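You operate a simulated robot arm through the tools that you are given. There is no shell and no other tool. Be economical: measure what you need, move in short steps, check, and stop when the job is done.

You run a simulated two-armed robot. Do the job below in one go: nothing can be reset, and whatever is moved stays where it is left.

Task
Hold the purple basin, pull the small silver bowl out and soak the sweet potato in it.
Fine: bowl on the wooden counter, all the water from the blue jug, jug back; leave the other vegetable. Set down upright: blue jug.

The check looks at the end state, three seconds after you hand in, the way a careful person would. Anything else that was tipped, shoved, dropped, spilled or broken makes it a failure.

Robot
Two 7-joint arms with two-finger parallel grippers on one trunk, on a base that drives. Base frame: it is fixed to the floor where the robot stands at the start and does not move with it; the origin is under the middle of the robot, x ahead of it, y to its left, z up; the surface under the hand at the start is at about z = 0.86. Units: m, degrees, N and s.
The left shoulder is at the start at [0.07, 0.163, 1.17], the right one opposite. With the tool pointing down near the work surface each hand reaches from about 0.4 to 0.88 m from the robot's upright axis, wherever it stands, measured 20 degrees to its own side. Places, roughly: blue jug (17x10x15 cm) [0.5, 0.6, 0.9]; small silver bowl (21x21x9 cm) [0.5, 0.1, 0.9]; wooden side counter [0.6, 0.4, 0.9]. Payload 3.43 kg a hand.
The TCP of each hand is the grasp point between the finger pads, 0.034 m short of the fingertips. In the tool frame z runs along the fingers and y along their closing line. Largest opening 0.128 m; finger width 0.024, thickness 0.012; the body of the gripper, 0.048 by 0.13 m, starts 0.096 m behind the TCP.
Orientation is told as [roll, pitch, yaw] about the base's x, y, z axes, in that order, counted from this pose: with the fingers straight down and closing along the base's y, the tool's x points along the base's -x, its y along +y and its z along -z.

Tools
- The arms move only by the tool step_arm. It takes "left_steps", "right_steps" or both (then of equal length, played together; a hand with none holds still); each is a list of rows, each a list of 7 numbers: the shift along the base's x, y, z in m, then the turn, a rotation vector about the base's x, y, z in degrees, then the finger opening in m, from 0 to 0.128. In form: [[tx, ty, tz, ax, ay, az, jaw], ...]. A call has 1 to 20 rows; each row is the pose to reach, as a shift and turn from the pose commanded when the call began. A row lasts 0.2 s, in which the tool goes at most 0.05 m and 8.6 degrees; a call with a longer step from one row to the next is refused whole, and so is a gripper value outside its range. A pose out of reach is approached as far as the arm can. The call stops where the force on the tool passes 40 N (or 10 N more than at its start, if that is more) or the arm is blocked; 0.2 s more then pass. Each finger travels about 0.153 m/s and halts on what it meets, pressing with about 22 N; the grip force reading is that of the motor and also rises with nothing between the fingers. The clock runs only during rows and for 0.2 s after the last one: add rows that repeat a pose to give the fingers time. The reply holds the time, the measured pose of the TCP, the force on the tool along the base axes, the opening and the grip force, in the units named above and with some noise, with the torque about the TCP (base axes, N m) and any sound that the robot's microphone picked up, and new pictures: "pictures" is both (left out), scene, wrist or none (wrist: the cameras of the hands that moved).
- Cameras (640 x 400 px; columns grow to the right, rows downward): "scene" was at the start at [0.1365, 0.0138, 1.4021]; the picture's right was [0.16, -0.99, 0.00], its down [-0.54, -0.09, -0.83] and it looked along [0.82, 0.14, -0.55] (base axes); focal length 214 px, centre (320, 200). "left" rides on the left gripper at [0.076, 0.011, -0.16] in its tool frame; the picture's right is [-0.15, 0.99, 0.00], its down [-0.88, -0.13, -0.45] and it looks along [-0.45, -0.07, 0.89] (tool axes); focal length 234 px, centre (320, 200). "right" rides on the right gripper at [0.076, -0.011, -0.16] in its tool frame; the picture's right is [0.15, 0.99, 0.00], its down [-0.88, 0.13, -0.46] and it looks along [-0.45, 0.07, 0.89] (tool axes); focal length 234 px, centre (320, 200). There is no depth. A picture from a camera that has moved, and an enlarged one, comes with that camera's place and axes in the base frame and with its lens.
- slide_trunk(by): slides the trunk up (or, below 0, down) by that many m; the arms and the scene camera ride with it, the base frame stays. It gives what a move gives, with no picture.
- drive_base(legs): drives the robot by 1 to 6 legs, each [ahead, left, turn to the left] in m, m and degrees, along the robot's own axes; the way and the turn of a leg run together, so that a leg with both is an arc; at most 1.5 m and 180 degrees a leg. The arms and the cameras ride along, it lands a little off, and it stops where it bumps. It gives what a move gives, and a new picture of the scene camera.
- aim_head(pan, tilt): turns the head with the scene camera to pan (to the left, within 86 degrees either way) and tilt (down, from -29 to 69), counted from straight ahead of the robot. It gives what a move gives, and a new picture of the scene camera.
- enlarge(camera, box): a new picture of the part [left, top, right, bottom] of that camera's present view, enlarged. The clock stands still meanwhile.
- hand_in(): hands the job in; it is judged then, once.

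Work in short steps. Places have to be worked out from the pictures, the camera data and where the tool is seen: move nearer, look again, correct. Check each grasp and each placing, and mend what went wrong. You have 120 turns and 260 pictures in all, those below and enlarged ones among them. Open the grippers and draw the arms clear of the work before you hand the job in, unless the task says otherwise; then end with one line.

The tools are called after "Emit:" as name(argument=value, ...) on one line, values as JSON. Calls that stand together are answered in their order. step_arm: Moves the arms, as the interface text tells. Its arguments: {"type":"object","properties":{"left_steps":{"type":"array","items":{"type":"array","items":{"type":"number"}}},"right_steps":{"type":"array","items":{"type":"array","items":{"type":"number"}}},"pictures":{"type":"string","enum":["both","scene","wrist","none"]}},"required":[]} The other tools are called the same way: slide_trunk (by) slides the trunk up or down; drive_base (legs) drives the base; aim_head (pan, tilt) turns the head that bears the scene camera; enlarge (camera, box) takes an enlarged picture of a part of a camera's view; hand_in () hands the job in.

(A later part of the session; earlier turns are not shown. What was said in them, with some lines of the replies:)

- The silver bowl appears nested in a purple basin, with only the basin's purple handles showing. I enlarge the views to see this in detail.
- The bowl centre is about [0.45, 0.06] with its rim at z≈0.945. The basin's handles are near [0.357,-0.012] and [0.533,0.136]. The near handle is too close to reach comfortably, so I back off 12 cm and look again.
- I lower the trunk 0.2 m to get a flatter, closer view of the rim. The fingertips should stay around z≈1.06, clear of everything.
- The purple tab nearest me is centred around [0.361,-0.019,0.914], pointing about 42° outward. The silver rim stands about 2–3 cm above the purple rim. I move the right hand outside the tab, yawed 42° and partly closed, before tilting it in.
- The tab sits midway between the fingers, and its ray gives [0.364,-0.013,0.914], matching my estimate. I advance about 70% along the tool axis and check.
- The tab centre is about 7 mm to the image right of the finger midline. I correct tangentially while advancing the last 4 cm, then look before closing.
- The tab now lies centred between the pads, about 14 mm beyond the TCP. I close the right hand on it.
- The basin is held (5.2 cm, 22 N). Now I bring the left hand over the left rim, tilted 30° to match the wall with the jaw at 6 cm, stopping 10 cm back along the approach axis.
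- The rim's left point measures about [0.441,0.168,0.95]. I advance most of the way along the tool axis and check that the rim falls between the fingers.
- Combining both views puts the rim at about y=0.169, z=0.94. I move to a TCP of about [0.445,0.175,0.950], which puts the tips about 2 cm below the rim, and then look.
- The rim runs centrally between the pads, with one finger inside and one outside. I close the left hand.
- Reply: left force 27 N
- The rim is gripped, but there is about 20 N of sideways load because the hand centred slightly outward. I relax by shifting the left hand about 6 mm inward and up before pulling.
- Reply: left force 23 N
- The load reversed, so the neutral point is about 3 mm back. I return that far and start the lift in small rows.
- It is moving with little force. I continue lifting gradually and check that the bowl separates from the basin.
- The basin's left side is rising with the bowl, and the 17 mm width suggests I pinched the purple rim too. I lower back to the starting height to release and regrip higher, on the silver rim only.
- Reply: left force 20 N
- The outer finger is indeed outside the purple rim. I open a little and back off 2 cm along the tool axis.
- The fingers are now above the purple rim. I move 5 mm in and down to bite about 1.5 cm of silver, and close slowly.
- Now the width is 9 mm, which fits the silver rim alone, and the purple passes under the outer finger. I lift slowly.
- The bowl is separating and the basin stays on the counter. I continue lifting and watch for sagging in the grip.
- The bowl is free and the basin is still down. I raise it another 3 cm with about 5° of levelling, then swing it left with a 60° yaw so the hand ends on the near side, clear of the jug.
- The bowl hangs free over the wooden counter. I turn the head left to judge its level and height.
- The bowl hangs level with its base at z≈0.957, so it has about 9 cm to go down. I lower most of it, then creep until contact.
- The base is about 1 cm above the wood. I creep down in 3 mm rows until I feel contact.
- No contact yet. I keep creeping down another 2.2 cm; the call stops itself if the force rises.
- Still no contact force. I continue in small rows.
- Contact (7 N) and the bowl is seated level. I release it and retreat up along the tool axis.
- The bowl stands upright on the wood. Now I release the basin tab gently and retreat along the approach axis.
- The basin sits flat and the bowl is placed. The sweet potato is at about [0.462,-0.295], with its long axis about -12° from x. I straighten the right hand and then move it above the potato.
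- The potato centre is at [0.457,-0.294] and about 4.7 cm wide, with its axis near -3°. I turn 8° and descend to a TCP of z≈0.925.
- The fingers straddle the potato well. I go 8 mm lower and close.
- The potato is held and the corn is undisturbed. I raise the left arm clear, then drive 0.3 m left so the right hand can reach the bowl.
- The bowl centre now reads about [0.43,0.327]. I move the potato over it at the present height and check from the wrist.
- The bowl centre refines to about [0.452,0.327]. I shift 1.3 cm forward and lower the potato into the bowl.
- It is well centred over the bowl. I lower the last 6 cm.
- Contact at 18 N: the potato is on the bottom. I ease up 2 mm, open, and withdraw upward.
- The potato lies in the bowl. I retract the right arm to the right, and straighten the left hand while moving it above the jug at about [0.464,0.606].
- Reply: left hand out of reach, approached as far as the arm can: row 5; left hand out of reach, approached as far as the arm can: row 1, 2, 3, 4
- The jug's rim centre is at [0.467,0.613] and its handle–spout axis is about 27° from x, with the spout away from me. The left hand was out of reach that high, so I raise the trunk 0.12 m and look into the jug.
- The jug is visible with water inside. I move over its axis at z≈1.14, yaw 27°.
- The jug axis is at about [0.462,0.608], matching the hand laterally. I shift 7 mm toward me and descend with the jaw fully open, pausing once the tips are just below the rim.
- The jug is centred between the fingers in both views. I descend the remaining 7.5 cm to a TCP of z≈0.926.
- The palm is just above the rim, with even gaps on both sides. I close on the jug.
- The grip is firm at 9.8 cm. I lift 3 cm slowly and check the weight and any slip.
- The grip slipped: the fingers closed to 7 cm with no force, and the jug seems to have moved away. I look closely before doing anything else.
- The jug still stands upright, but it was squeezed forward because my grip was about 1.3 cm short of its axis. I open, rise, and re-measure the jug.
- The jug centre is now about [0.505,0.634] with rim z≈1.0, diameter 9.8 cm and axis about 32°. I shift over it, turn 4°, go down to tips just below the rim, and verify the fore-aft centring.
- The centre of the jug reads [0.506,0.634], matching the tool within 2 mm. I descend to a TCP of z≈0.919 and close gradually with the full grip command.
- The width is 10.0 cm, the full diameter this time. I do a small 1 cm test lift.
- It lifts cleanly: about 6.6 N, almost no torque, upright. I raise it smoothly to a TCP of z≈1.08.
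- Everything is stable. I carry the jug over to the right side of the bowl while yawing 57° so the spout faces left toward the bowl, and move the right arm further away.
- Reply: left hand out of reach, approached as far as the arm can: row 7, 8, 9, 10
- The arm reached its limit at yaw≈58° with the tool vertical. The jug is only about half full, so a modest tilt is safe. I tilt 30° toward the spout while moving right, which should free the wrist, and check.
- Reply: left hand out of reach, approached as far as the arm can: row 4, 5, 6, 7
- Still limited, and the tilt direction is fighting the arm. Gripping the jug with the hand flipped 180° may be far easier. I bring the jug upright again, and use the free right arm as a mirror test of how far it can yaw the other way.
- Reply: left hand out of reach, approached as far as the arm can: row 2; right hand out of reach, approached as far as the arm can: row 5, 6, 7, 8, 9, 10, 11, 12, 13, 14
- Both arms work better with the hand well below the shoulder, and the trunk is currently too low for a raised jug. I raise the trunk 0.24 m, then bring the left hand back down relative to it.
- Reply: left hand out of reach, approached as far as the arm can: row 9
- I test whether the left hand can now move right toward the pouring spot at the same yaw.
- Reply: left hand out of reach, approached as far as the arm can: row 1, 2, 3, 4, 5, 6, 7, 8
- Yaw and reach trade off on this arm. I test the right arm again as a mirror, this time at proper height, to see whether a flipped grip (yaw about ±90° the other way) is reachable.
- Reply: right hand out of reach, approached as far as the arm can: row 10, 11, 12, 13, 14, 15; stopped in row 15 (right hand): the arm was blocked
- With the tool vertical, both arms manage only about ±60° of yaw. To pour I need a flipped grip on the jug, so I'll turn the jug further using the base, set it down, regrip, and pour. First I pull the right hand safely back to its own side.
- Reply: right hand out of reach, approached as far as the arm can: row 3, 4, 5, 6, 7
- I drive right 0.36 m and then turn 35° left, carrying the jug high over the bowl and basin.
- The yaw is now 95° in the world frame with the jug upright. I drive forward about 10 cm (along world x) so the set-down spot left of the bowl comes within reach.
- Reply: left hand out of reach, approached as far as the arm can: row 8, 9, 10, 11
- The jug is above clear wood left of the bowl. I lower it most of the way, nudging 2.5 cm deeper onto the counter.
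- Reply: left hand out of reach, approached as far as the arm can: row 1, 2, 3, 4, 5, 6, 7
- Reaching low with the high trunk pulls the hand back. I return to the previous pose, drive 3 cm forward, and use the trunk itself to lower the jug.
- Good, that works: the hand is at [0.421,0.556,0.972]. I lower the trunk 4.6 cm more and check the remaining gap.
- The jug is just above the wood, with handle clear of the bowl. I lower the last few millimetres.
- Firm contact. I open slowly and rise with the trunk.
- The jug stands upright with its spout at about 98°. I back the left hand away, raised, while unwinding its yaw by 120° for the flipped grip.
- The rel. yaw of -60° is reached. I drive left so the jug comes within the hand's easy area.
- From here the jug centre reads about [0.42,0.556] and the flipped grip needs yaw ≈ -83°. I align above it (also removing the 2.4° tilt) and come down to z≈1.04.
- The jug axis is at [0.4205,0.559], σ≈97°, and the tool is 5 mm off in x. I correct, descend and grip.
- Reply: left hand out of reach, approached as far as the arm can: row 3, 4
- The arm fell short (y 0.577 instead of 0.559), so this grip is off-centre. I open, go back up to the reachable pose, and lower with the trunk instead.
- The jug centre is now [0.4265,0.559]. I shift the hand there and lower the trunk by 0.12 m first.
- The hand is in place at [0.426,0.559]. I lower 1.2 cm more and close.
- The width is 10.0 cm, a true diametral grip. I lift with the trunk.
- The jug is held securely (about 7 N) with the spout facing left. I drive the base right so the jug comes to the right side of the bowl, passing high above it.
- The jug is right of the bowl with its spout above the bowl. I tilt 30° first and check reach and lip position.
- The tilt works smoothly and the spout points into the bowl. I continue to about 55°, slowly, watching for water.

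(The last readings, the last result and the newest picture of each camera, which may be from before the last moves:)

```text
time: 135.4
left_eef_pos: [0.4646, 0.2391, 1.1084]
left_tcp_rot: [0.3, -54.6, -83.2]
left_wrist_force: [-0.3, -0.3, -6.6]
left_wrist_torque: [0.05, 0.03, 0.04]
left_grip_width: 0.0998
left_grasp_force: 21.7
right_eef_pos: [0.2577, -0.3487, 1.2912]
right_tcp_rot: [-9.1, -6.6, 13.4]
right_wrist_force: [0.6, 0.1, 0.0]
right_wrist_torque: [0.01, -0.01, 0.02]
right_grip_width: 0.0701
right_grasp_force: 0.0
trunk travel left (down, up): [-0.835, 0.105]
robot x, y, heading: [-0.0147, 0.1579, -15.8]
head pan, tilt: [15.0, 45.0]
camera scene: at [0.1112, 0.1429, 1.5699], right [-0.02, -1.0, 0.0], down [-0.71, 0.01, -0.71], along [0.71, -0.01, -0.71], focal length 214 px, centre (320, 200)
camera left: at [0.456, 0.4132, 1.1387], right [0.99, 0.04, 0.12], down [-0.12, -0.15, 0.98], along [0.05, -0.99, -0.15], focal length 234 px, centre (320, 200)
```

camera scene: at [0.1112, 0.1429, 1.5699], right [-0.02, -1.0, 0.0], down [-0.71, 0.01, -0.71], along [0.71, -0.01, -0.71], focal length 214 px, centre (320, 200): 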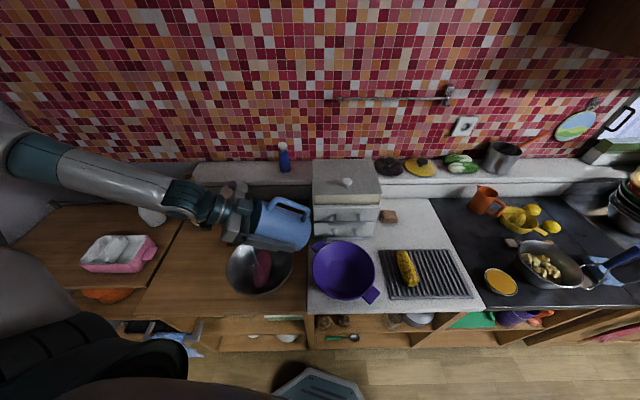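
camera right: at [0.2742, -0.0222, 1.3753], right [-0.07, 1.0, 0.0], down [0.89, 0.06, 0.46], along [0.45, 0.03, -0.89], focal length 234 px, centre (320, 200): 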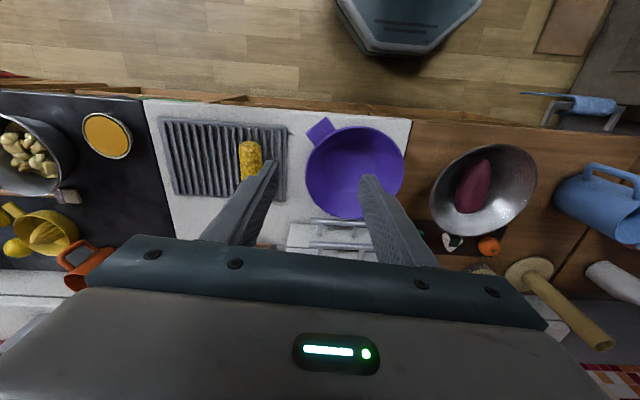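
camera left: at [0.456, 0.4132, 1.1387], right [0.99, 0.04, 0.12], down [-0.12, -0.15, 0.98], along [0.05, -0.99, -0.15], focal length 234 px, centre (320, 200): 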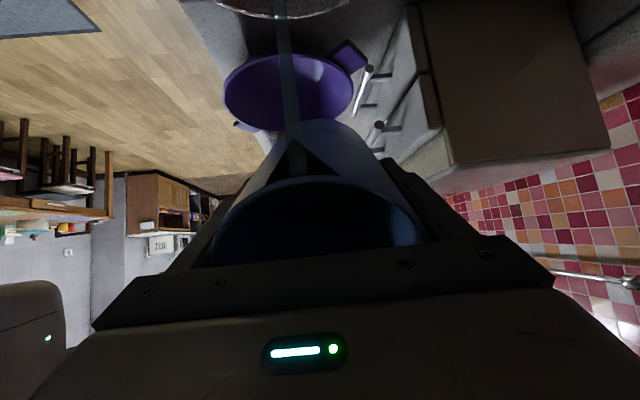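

Water is flowing from the spout. I zoom in to verify it lands in the bowl.

Emit:
enlarge(camera="scene", box=[190, 170, 340, 310])

```text
2.86 times, centred on (265, 240) of scene
camera zoom: at [0.1112, 0.1429, 1.5699], right [-0.02, -1.0, 0.0], down [-0.71, 0.01, -0.71], along [0.71, -0.01, -0.71], focal length 613 px, centre (477, 86)
```

zoom: 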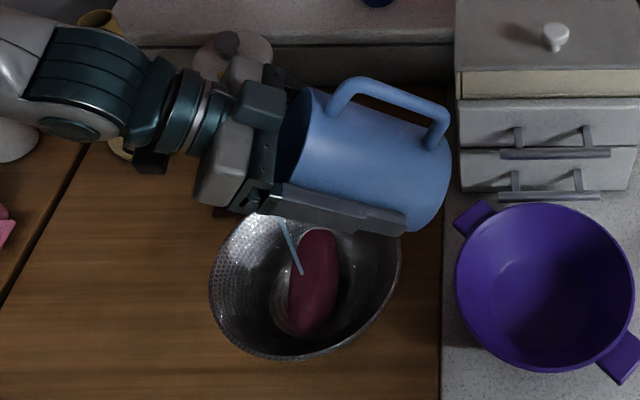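

The stream lands squarely in the bowl. I continue tilting slowly with holds.

Emit:
step_arm(left_steps=[[0, 0, 0, 0, 0, 0, 0.07], [0, 0, 0, 0, 0, 0, 0.07], [0, 0, 0, 0, 0, 0, 0.07], [0, 0, 0, -2, -0.2, 0, 0.07], [0, 0, 0, -4, -0.5, 0, 0.07], [0, 0, 0, -4, -0.5, 0, 0.07], [0, 0, 0, -4, -0.5, 0, 0.07], [0, 0, 0.002, -6, -0.7, 0, 0.07], [0, 0, 0.002, -8, -1, 0, 0.07], [0, 0, 0.002, -8, -1, 0, 0.07], [0, 0, 0.002, -8, -1, 0, 0.07], [0, 0, 0.004, -10, -1.2, 0, 0.07], [0, 0, 0.004, -12, -1.5, 0, 0.07], [0, 0, 0.004, -12, -1.5, 0, 0.07], [0, 0, 0.004, -12, -1.5, 0, 0.07]], pictures="none")

Emit:
enlarge(camera="scene", box=[190, 170, 340, 310])

```text
time: 138.6
left_eef_pos: [0.4653, 0.2374, 1.1115]
left_tcp_rot: [0.7, -66.7, -83.4]
left_wrist_force: [-0.8, -0.1, -4.2]
left_wrist_torque: [-0.01, 0.04, 0.0]
left_grip_width: 0.0996
left_grasp_force: 22.0
right_eef_pos: [0.2586, -0.3486, 1.2927]
right_tcp_rot: [-9.0, -6.8, 13.4]
right_wrist_force: [0.0, 0.5, 0.4]
right_wrist_torque: [-0.04, -0.03, 0.04]
right_grip_width: 0.07
right_grasp_force: 0.1
trunk travel left (down, up): [-0.835, 0.105]
robot x, y, heading: [-0.018, 0.1605, -16.2]
head pan, tilt: [15.0, 45.0]
```

```text
2.86 times, centred on (265, 240) of scene
camera zoom: at [0.111, 0.1433, 1.5699], right [-0.02, -1.0, 0.0], down [-0.71, 0.01, -0.71], along [0.71, -0.01, -0.71], focal length 613 px, centre (477, 86)
```

zoom: 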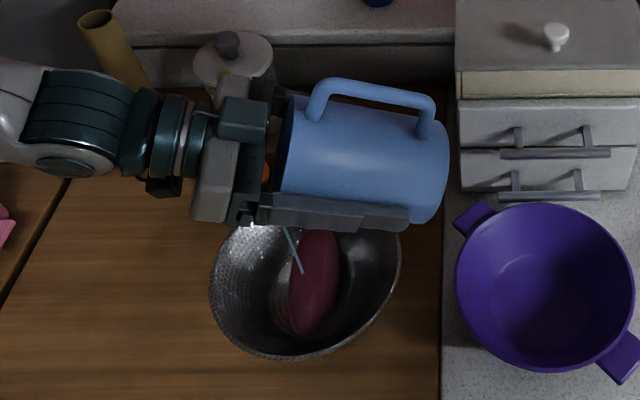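

Weight is dropping (4.2 N) as water pours. I continue toward about 90°, rising slightly to keep the hand clear of the bowl.

Emit:
step_arm(left_steps=[[0, 0, 0, -2, -0.2, 0, 0.07], [0, 0, 0.002, -4, -0.5, 0, 0.07], [0, 0, 0.002, -4, -0.5, 0, 0.07], [0, 0, 0.004, -7, -0.8, 0, 0.07], [0, 0, 0.004, -7, -0.8, 0, 0.07], [0, 0, 0.006, -10, -1.2, 0, 0.07], [0, 0, 0.006, -10, -1.2, 0, 0.07], [0, 0, 0.008, -13, -1.6, 0, 0.07], [0, 0, 0.01, -13, -1.6, 0, 0.07], [0, 0, 0.012, -16, -1.9, 0, 0.07], [0, 0, 0.012, -16, -1.9, 0, 0.07], [0, 0, 0.014, -19, -2.3, 0, 0.07], [0, 0, 0.016, -19, -2.3, 0, 0.07], [0, 0, 0.018, -23, -2.8, 0, 0.07], [0, 0, 0.018, -23, -2.8, 0, 0.07], [0, 0, 0.018, -23, -2.8, 0, 0.07]], pictures="wrist")

Emit:
enlarge(camera="scene", box=[190, 170, 340, 310])

```text
time: 142.0
left_eef_pos: [0.4638, 0.2393, 1.1307]
left_tcp_rot: [74.4, -89.6, -157.2]
left_wrist_force: [0.6, -0.4, -1.3]
left_wrist_torque: [0.0, 0.01, -0.01]
left_grip_width: 0.0995
left_grasp_force: 21.7
right_eef_pos: [0.256, -0.3472, 1.292]
right_tcp_rot: [-9.2, -6.6, 13.3]
right_wrist_force: [-0.4, 0.7, 0.8]
right_wrist_torque: [-0.01, 0.01, -0.02]
right_grip_width: 0.0704
right_grasp_force: 0.0
trunk travel left (down, up): [-0.835, 0.105]
robot x, y, heading: [-0.0169, 0.1613, -16.0]
head pan, tilt: [15.0, 45.0]
camera left: at [0.4568, 0.3999, 1.0546], right [0.98, 0.12, 0.15], down [-0.19, 0.43, 0.88], along [0.04, -0.89, 0.45], focal length 234 px, centre (320, 200)
```

left: 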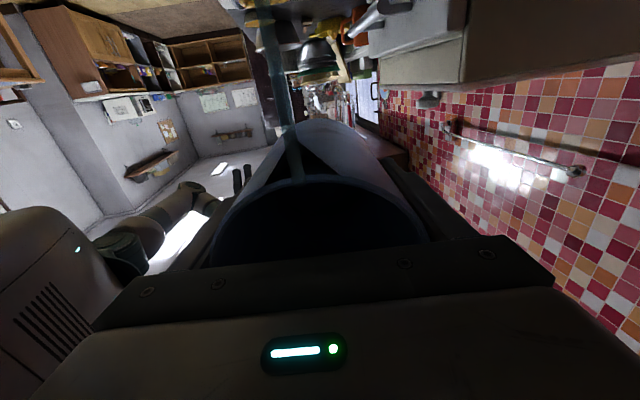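

```text
2.86 times, centred on (265, 240) of scene
camera zoom: at [0.1097, 0.1449, 1.5701], right [-0.02, -1.0, 0.0], down [-0.71, 0.01, -0.71], along [0.71, -0.01, -0.71], focal length 613 px, centre (477, 86)
```

zoom: 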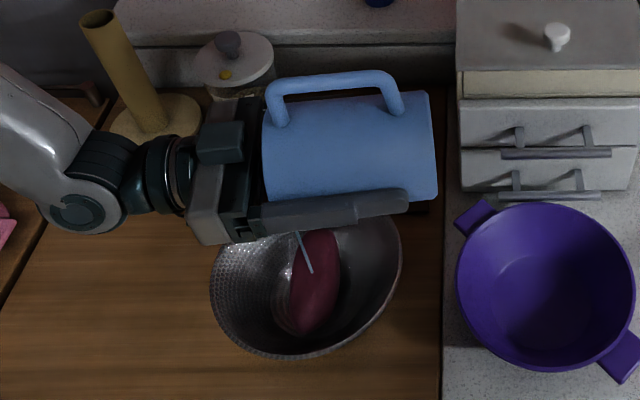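

Only about 1.3 N remains and it still drips into the bowl. I tilt past 90° to about 112°, rising for clearance, to drain it completely.

Emit:
step_arm(left_steps=[[0, 0, 0.002, 0, 0, 0, 0.07], [0, 0, 0.004, -4, -0.5, 0, 0.07], [0, 0, 0.006, -4, -0.5, 0, 0.07], [0, 0, 0.008, -8, -1, 0, 0.07], [0, 0.002, 0.01, -8, -1, 0, 0.07], [0, 0.004, 0.014, -12, -1.5, 0, 0.07], [0, 0.006, 0.018, -16, -1.9, 0, 0.07], [0, 0.008, 0.022, -20, -2.4, 0, 0.07], [0, 0.01, 0.025, -22, -2.7, 0, 0.07], [0, 0.01, 0.025, -22, -2.7, 0, 0.07], [0, 0.01, 0.025, -22, -2.7, 0, 0.07], [0, 0.01, 0.025, -22, -2.7, 0, 0.07], [0, 0.01, 0.025, -22, -2.7, 0, 0.07], [0, 0.01, 0.025, -22, -2.7, 0, 0.07], [0, 0.01, 0.025, -22, -2.7, 0, 0.07], [0, 0.01, 0.025, -22, -2.7, 0, 0.07]], pictures="wrist")

Emit:
enlarge(camera="scene", box=[190, 170, 340, 310])

```text
time: 145.4
left_eef_pos: [0.4837, 0.2713, 1.2087]
left_tcp_rot: [179.1, -68.0, 98.1]
left_wrist_force: [0.1, -0.1, -1.8]
left_wrist_torque: [0.01, 0.0, 0.0]
left_grip_width: 0.0997
left_grasp_force: 22.0
left hand out of reach, approached as far as the arm can: row 2, 3, 4, 5, 6, 7, 8, 9, 10, 11, 12, 13, 14, 15, 16
right_eef_pos: [0.2566, -0.3494, 1.2929]
right_tcp_rot: [-9.3, -6.6, 13.5]
right_wrist_force: [0.4, 0.1, 0.8]
right_wrist_torque: [0.03, 0.01, 0.0]
right_grip_width: 0.0701
right_grasp_force: 0.1
trunk travel left (down, up): [-0.835, 0.105]
robot x, y, heading: [-0.0139, 0.1613, -16.0]
head pan, tilt: [15.0, 45.0]
camera left: at [0.4816, 0.3919, 1.0789], right [0.97, 0.18, 0.14], down [-0.23, 0.73, 0.65], along [0.01, -0.66, 0.75], focal length 234 px, centre (320, 200)
```

left: 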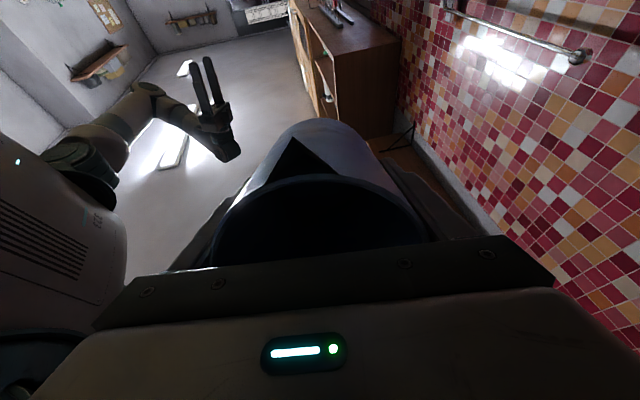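

```text
2.86 times, centred on (265, 240) of scene
camera zoom: at [0.1098, 0.1444, 1.5701], right [-0.02, -1.0, 0.0], down [-0.71, 0.01, -0.71], along [0.71, -0.01, -0.71], focal length 613 px, centre (477, 86)
```

zoom: 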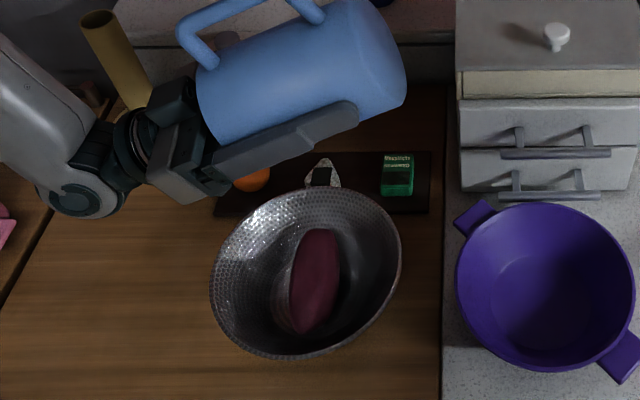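

The stream has stopped and the weight is steady at about 1.6 N. I check the jug's inside and the bowl for water and spills.

Emit:
enlarge(camera="left", box=[200, 100, 440, 280])

Emit:
enlarge(camera="scene", box=[220, 220, 300, 300])

```text
2.22 times, centred on (320, 190) of left
camera zoom: at [0.4816, 0.3919, 1.0789], right [0.97, 0.18, 0.14], down [-0.23, 0.73, 0.65], along [0.01, -0.66, 0.75], focal length 520 px, centre (320, 222)
```

zoom: 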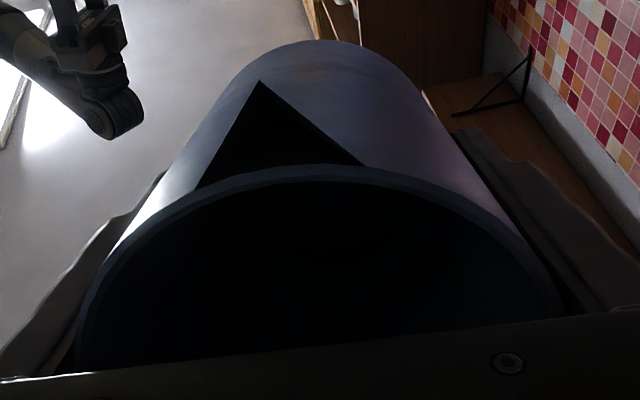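

```text
5.00 times, centred on (260, 260) of scene
camera zoom: at [0.1098, 0.1444, 1.5701], right [-0.02, -1.0, 0.0], down [-0.71, 0.01, -0.71], along [0.71, -0.01, -0.71], focal length 1072 px, centre (620, -100)
```

zoom: 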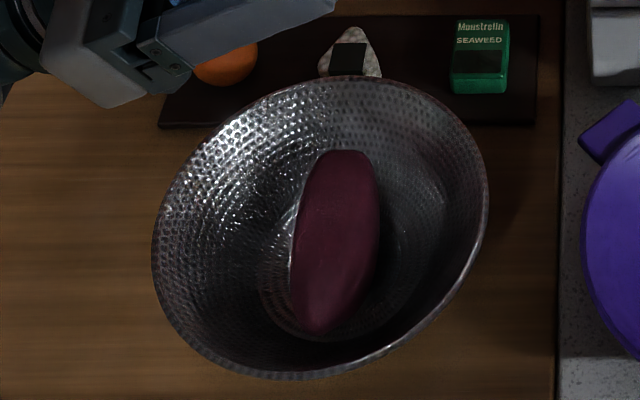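

No spill is visible and the potato sits in water. I bring the jug back upright along the same path.

Emit:
step_arm(left_steps=[[-0.005, -0.008, -0.018, 7.9, 1, 0, 0.07], [-0.01, -0.016, -0.036, 15.9, 2, 0, 0.07], [-0.015, -0.024, -0.055, 23.8, 2.9, 0, 0.07], [-0.018, -0.03, -0.07, 31.8, 3.9, 0, 0.07], [-0.018, -0.03, -0.075, 39.7, 4.9, 0, 0.07], [-0.018, -0.03, -0.08, 47.6, 5.9, 0, 0.07], [-0.018, -0.03, -0.085, 55.6, 6.8, 0, 0.07], [-0.018, -0.03, -0.09, 63.5, 7.8, 0, 0.07], [-0.018, -0.03, -0.095, 71.5, 8.8, 0, 0.07], [-0.018, -0.03, -0.1, 79.4, 9.8, 0, 0.07], [-0.018, -0.03, -0.1, 87.3, 10.7, 0, 0.07], [-0.018, -0.03, -0.1, 95.3, 11.7, 0, 0.07], [-0.018, -0.03, -0.1, 103.2, 12.7, 0, 0.07], [-0.018, -0.03, -0.1, 111.2, 13.7, 0, 0.07]], pictures="both")

```text
time: 148.4
left_eef_pos: [0.465, 0.2431, 1.1083]
left_tcp_rot: [0.0, 0.1, -83.1]
left_wrist_force: [0.0, 0.0, -1.7]
left_wrist_torque: [0.01, 0.03, -0.01]
left_grip_width: 0.0997
left_grasp_force: 21.7
right_eef_pos: [0.2592, -0.348, 1.2908]
right_tcp_rot: [-9.1, -6.7, 13.4]
right_wrist_force: [-0.5, 0.5, -0.1]
right_wrist_torque: [-0.03, 0.01, -0.01]
right_grip_width: 0.0701
right_grasp_force: 0.1
trunk travel left (down, up): [-0.835, 0.105]
robot x, y, heading: [-0.0152, 0.1609, -16.1]
head pan, tilt: [15.0, 45.0]
camera scene: at [0.1124, 0.1434, 1.5698], right [-0.02, -1.0, 0.0], down [-0.71, 0.01, -0.71], along [0.71, -0.01, -0.71], focal length 214 px, centre (320, 200)
camera left: at [0.4694, 0.3188, 1.2682], right [1.0, -0.03, 0.0], down [-0.02, -0.89, 0.45], along [-0.01, -0.45, -0.89], focal length 234 px, centre (320, 200)
```

scene: 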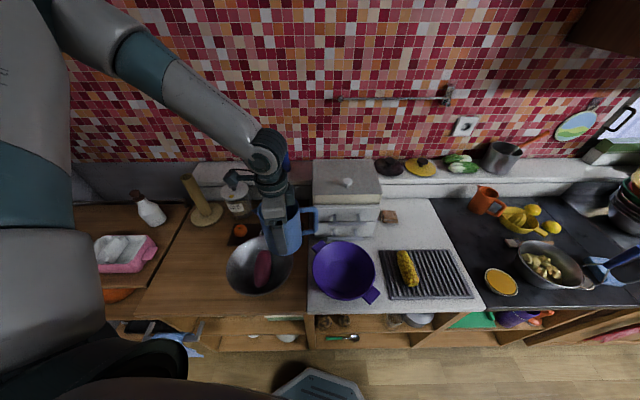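
left: 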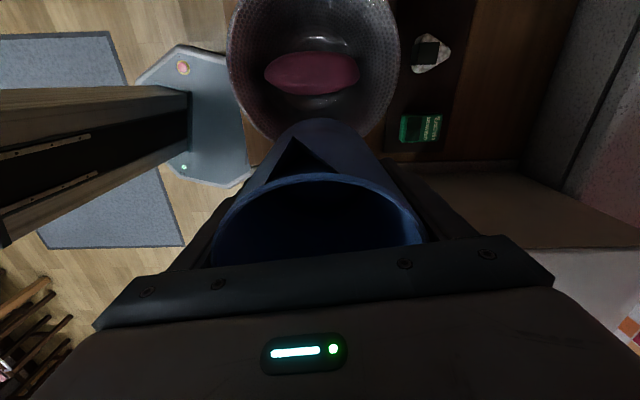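

The jug is upright and empty (1.7 N). I drive left to bring it over its original spot at about [0.468,0.612].

Emit:
drive_base(legs=[[-0.05, 0.178, 0], [-0.05, 0.177, 0]])

Emit:
slide_trunk(by=-0.15)

Emit:
enlarge(camera="scene", box=[180, 150, 440, 330])

```text
time: 151.1
left_eef_pos: [0.4658, 0.5963, 1.111]
left_tcp_rot: [0.1, 0.1, -83.9]
left_wrist_force: [0.2, -0.7, -2.1]
left_wrist_torque: [0.05, 0.02, 0.0]
left_grip_width: 0.0996
left_grasp_force: 21.5
right_eef_pos: [0.2515, 0.0074, 1.2903]
right_tcp_rot: [-8.9, -6.7, 12.8]
right_wrist_force: [-0.4, 0.1, -0.2]
right_wrist_torque: [0.03, 0.04, 0.02]
right_grip_width: 0.0699
right_grasp_force: 0.1
trunk travel left (down, up): [-0.835, 0.105]
robot x, y, heading: [-0.0154, 0.5204, -16.8]
head pan, tilt: [15.0, 45.0]
camera scene: at [0.11, 0.5, 1.5699], right [-0.03, -1.0, 0.0], down [-0.71, 0.02, -0.71], along [0.71, -0.02, -0.71], focal length 214 px, centre (320, 200)
```

scene: 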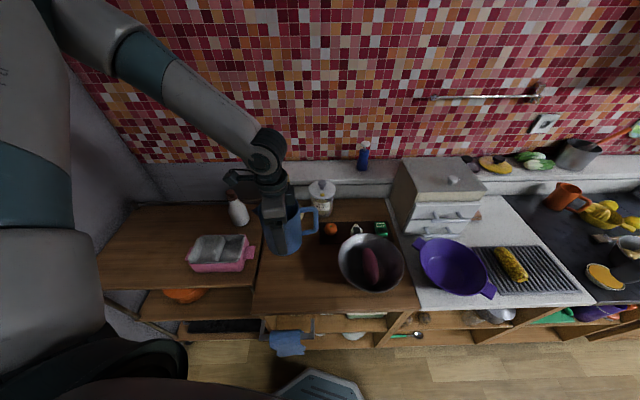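

```text
time: 152.8
left_eef_pos: [0.4658, 0.598, 0.9589]
left_tcp_rot: [0.1, 0.0, -83.7]
left_wrist_force: [-0.4, 0.5, -1.8]
left_wrist_torque: [0.03, -0.02, -0.01]
left_grip_width: 0.0999
left_grasp_force: 21.8
right_eef_pos: [0.2511, 0.011, 1.1419]
right_tcp_rot: [-9.0, -6.7, 12.8]
right_wrist_force: [-0.2, 0.1, -0.6]
right_wrist_torque: [0.01, 0.01, -0.03]
right_grip_width: 0.07
right_grasp_force: 0.0
trunk travel left (down, up): [-0.685, 0.255]
robot x, y, heading: [-0.0171, 0.5212, -16.9]
head pan, tilt: [15.0, 45.0]
```

```text
2.22 times, centred on (310, 240) of scene
camera zoom: at [0.1097, 0.5047, 1.42], right [-0.03, -1.0, 0.0], down [-0.71, 0.02, -0.71], along [0.71, -0.02, -0.71], focal length 477 px, centre (342, 111)
```

zoom: 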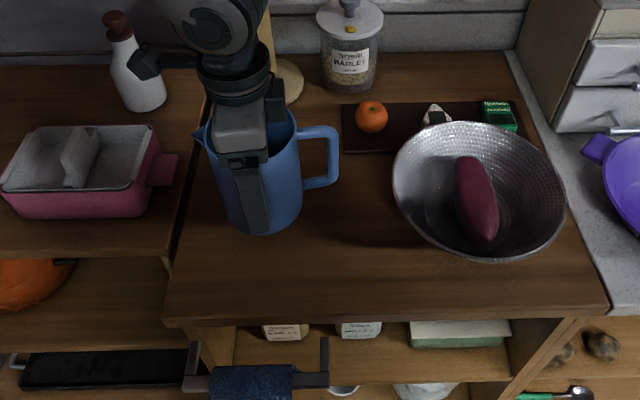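

It is 1.4 cm short in y, so I correct with the arm and lower the trunk to just above contact.

Emit:
step_arm(left_steps=[[0.001, 0.006, 0, 0, 0, 0, 0.07], [0.002, 0.013, 0, 0, 0, 0, 0.07]], pictures="none")

Emit:
slide_trunk(by=-0.036)

Emit:
slide_trunk(by=-0.006)

```text
time: 153.4
left_eef_pos: [0.4684, 0.6122, 0.9592]
left_tcp_rot: [0.1, -0.1, -83.8]
left_wrist_force: [-0.3, 0.5, -0.8]
left_wrist_torque: [0.06, 0.01, -0.02]
left_grip_width: 0.0996
left_grasp_force: 22.0
right_eef_pos: [0.2523, 0.0118, 1.1425]
right_tcp_rot: [-9.0, -6.8, 12.8]
right_wrist_force: [-0.4, -0.1, 0.0]
right_wrist_torque: [0.0, 0.01, 0.0]
right_grip_width: 0.0703
right_grasp_force: 0.1
trunk travel left (down, up): [-0.685, 0.255]
robot x, y, heading: [-0.0177, 0.5225, -16.4]
head pan, tilt: [15.0, 45.0]
```

```text
time: 154.2
left_eef_pos: [0.4675, 0.6113, 0.9224]
left_tcp_rot: [0.0, 0.0, -83.7]
left_wrist_force: [-0.3, 0.0, -1.5]
left_wrist_torque: [0.0, -0.02, 0.0]
left_grip_width: 0.0997
left_grasp_force: 21.8
right_eef_pos: [0.2507, 0.0106, 1.1054]
right_tcp_rot: [-9.2, -6.7, 12.9]
right_wrist_force: [0.2, -0.2, -0.1]
right_wrist_torque: [0.0, 0.02, 0.03]
right_grip_width: 0.0698
right_grasp_force: 0.2
trunk travel left (down, up): [-0.649, 0.291]
robot x, y, heading: [-0.0211, 0.522, -16.7]
head pan, tilt: [15.0, 45.0]
```

```text
time: 154.8
left_eef_pos: [0.4681, 0.6125, 0.9186]
left_tcp_rot: [0.2, 0.0, -83.6]
left_wrist_force: [1.0, 2.0, 17.2]
left_wrist_torque: [-0.17, 0.65, 0.05]
left_grip_width: 0.1001
left_grasp_force: 22.4
right_eef_pos: [0.2513, 0.0116, 1.0998]
right_tcp_rot: [-9.2, -6.7, 12.9]
right_wrist_force: [-0.2, -0.5, 0.2]
right_wrist_torque: [-0.02, 0.02, 0.01]
right_grip_width: 0.0698
right_grasp_force: 0.1
trunk travel left (down, up): [-0.643, 0.297]
robot x, y, heading: [-0.0197, 0.5243, -16.6]
head pan, tilt: [15.0, 45.0]
```

The jug is standing on the counter at [0.468,0.612]. I release slowly and rise with the trunk.

Emit:
step_arm(left_steps=[[0, 0, 0.002, 0, 0, 0, 0.101], [0, 0, 0.002, 0, 0, 0, 0.106], [0, 0, 0.002, 0, 0, 0, 0.114], [0, 0, 0.002, 0, 0, 0, 0.122], [0, 0, 0.002, 0, 0, 0, 0.128], [0, 0, 0.002, 0, 0, 0, 0.128]], pictures="none")

Emit:
slide_trunk(by=0.24)

Emit:
enlarge(camera="left", box=[160, 0, 480, 240])

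Emit:
enlarge(camera="scene", box=[120, 100, 440, 330])

```text
time: 156.2
left_eef_pos: [0.4668, 0.6114, 0.9186]
left_tcp_rot: [0.0, 0.0, -83.6]
left_wrist_force: [0.0, -0.6, 0.1]
left_wrist_torque: [-0.01, -0.03, 0.02]
left_grip_width: 0.128
left_grasp_force: 0.1
right_eef_pos: [0.2524, 0.0117, 1.0988]
right_tcp_rot: [-9.1, -6.7, 12.8]
right_wrist_force: [0.6, -0.4, 0.3]
right_wrist_torque: [-0.01, -0.01, -0.04]
right_grip_width: 0.0702
right_grasp_force: 0.1
trunk travel left (down, up): [-0.643, 0.297]
robot x, y, heading: [-0.0204, 0.5195, -16.5]
head pan, tilt: [15.0, 45.0]
```

```text
time: 158.7
left_eef_pos: [0.466, 0.6114, 1.1587]
left_tcp_rot: [0.0, -0.1, -83.7]
left_wrist_force: [-0.4, 1.2, 0.2]
left_wrist_torque: [0.0, 0.01, 0.01]
left_grip_width: 0.1282
left_grasp_force: 0.0
right_eef_pos: [0.2516, 0.0125, 1.3396]
right_tcp_rot: [-9.1, -6.7, 12.8]
right_wrist_force: [0.2, 0.5, -0.6]
right_wrist_torque: [-0.03, -0.01, -0.01]
right_grip_width: 0.0702
right_grasp_force: 0.0
trunk travel left (down, up): [-0.883, 0.057]
robot x, y, heading: [-0.018, 0.5206, -16.5]
head pan, tilt: [15.0, 45.0]
```

```text
1.67 times, centred on (320, 120) of left
camera zoom: at [0.4706, 0.6886, 1.3177], right [1.0, -0.04, 0.0], down [-0.03, -0.89, 0.46], along [-0.02, -0.46, -0.89], focal length 390 px, centre (320, 333)
```

zoom: 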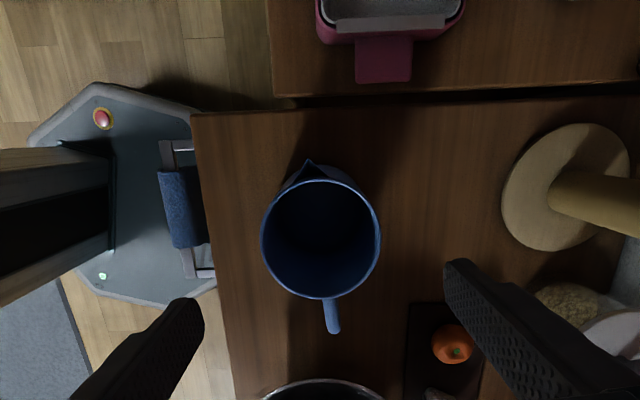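

```text
1.74 times, centred on (280, 215) of scene
camera zoom: at [0.1099, 0.5046, 1.6179], right [-0.03, -1.0, 0.0], down [-0.71, 0.02, -0.71], along [0.71, -0.02, -0.71], focal length 373 px, centre (390, 174)
```

zoom: 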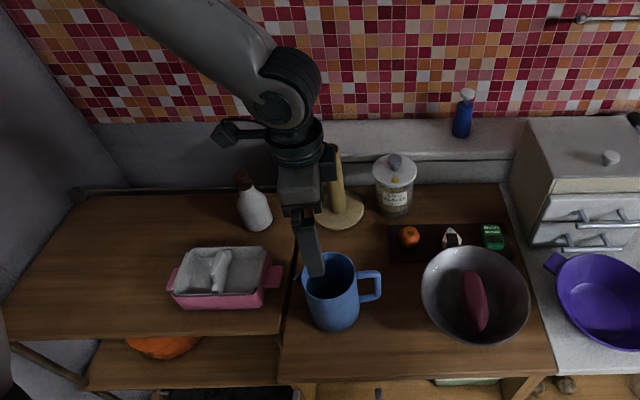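

The jug stands upright and empty at its old spot, and everything else looks untouched. I back the base straight away from the counter and take a final overview.

Emit:
drive_base(legs=[[-0.24, -0.071, 0]])

Emit:
enlarge(camera="scene", box=[200, 170, 520, 370])

```text
time: 160.5
left_eef_pos: [0.2136, 0.6166, 1.1567]
left_tcp_rot: [-0.2, -0.1, -83.4]
left_wrist_force: [-0.7, -0.5, -0.2]
left_wrist_torque: [-0.01, 0.05, 0.02]
left_grip_width: 0.128
left_grasp_force: 0.0
right_eef_pos: [0.0008, 0.0141, 1.3395]
right_tcp_rot: [-9.2, -6.6, 13.2]
right_wrist_force: [0.5, -0.5, -0.3]
right_wrist_torque: [0.01, 0.03, -0.05]
right_grip_width: 0.0702
right_grasp_force: 0.0
trunk travel left (down, up): [-0.883, 0.057]
robot x, y, heading: [-0.2723, 0.524, -16.2]
head pan, tilt: [15.0, 45.0]
camera scene: at [-0.1434, 0.5066, 1.6177], right [-0.02, -1.0, 0.0], down [-0.71, 0.01, -0.71], along [0.71, -0.01, -0.71], focal length 214 px, centre (320, 200)
```

scene: 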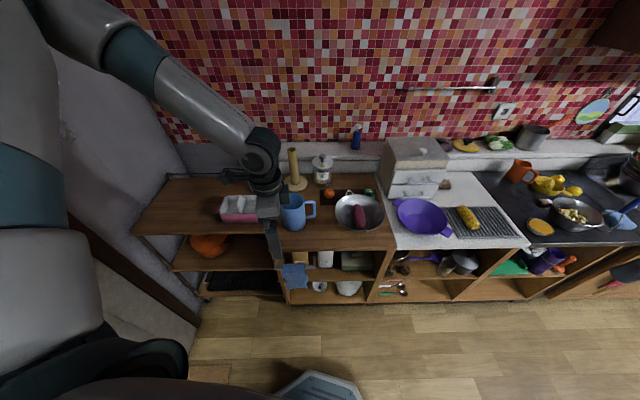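

```text
2.00 times, centred on (360, 270) of scene
camera zoom: at [-0.1434, 0.5066, 1.6177], right [-0.02, -1.0, 0.0], down [-0.71, 0.01, -0.71], along [0.71, -0.01, -0.71], focal length 429 px, centre (240, 60)
```

zoom: 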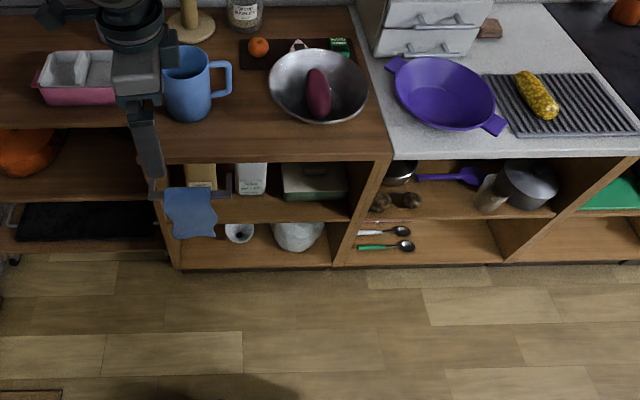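

Everything is in place, the grippers are open and the arms are clear of the work, so I hand in.

Emit:
hand_in()

```text
The job is handed in.
```

I handed the job in: the silver bowl is on the wooden counter with the sweet potato soaking in the jug's water. The jug, which weighs as if empty, is back upright on its spot but turned about 65° from how it stood. It slid a few centimetres across the counter in a first failed grip. The first pull on the bowl also lifted one side of the purple basin, which I set back down. I saw no spills, and the corn stayed where it was.
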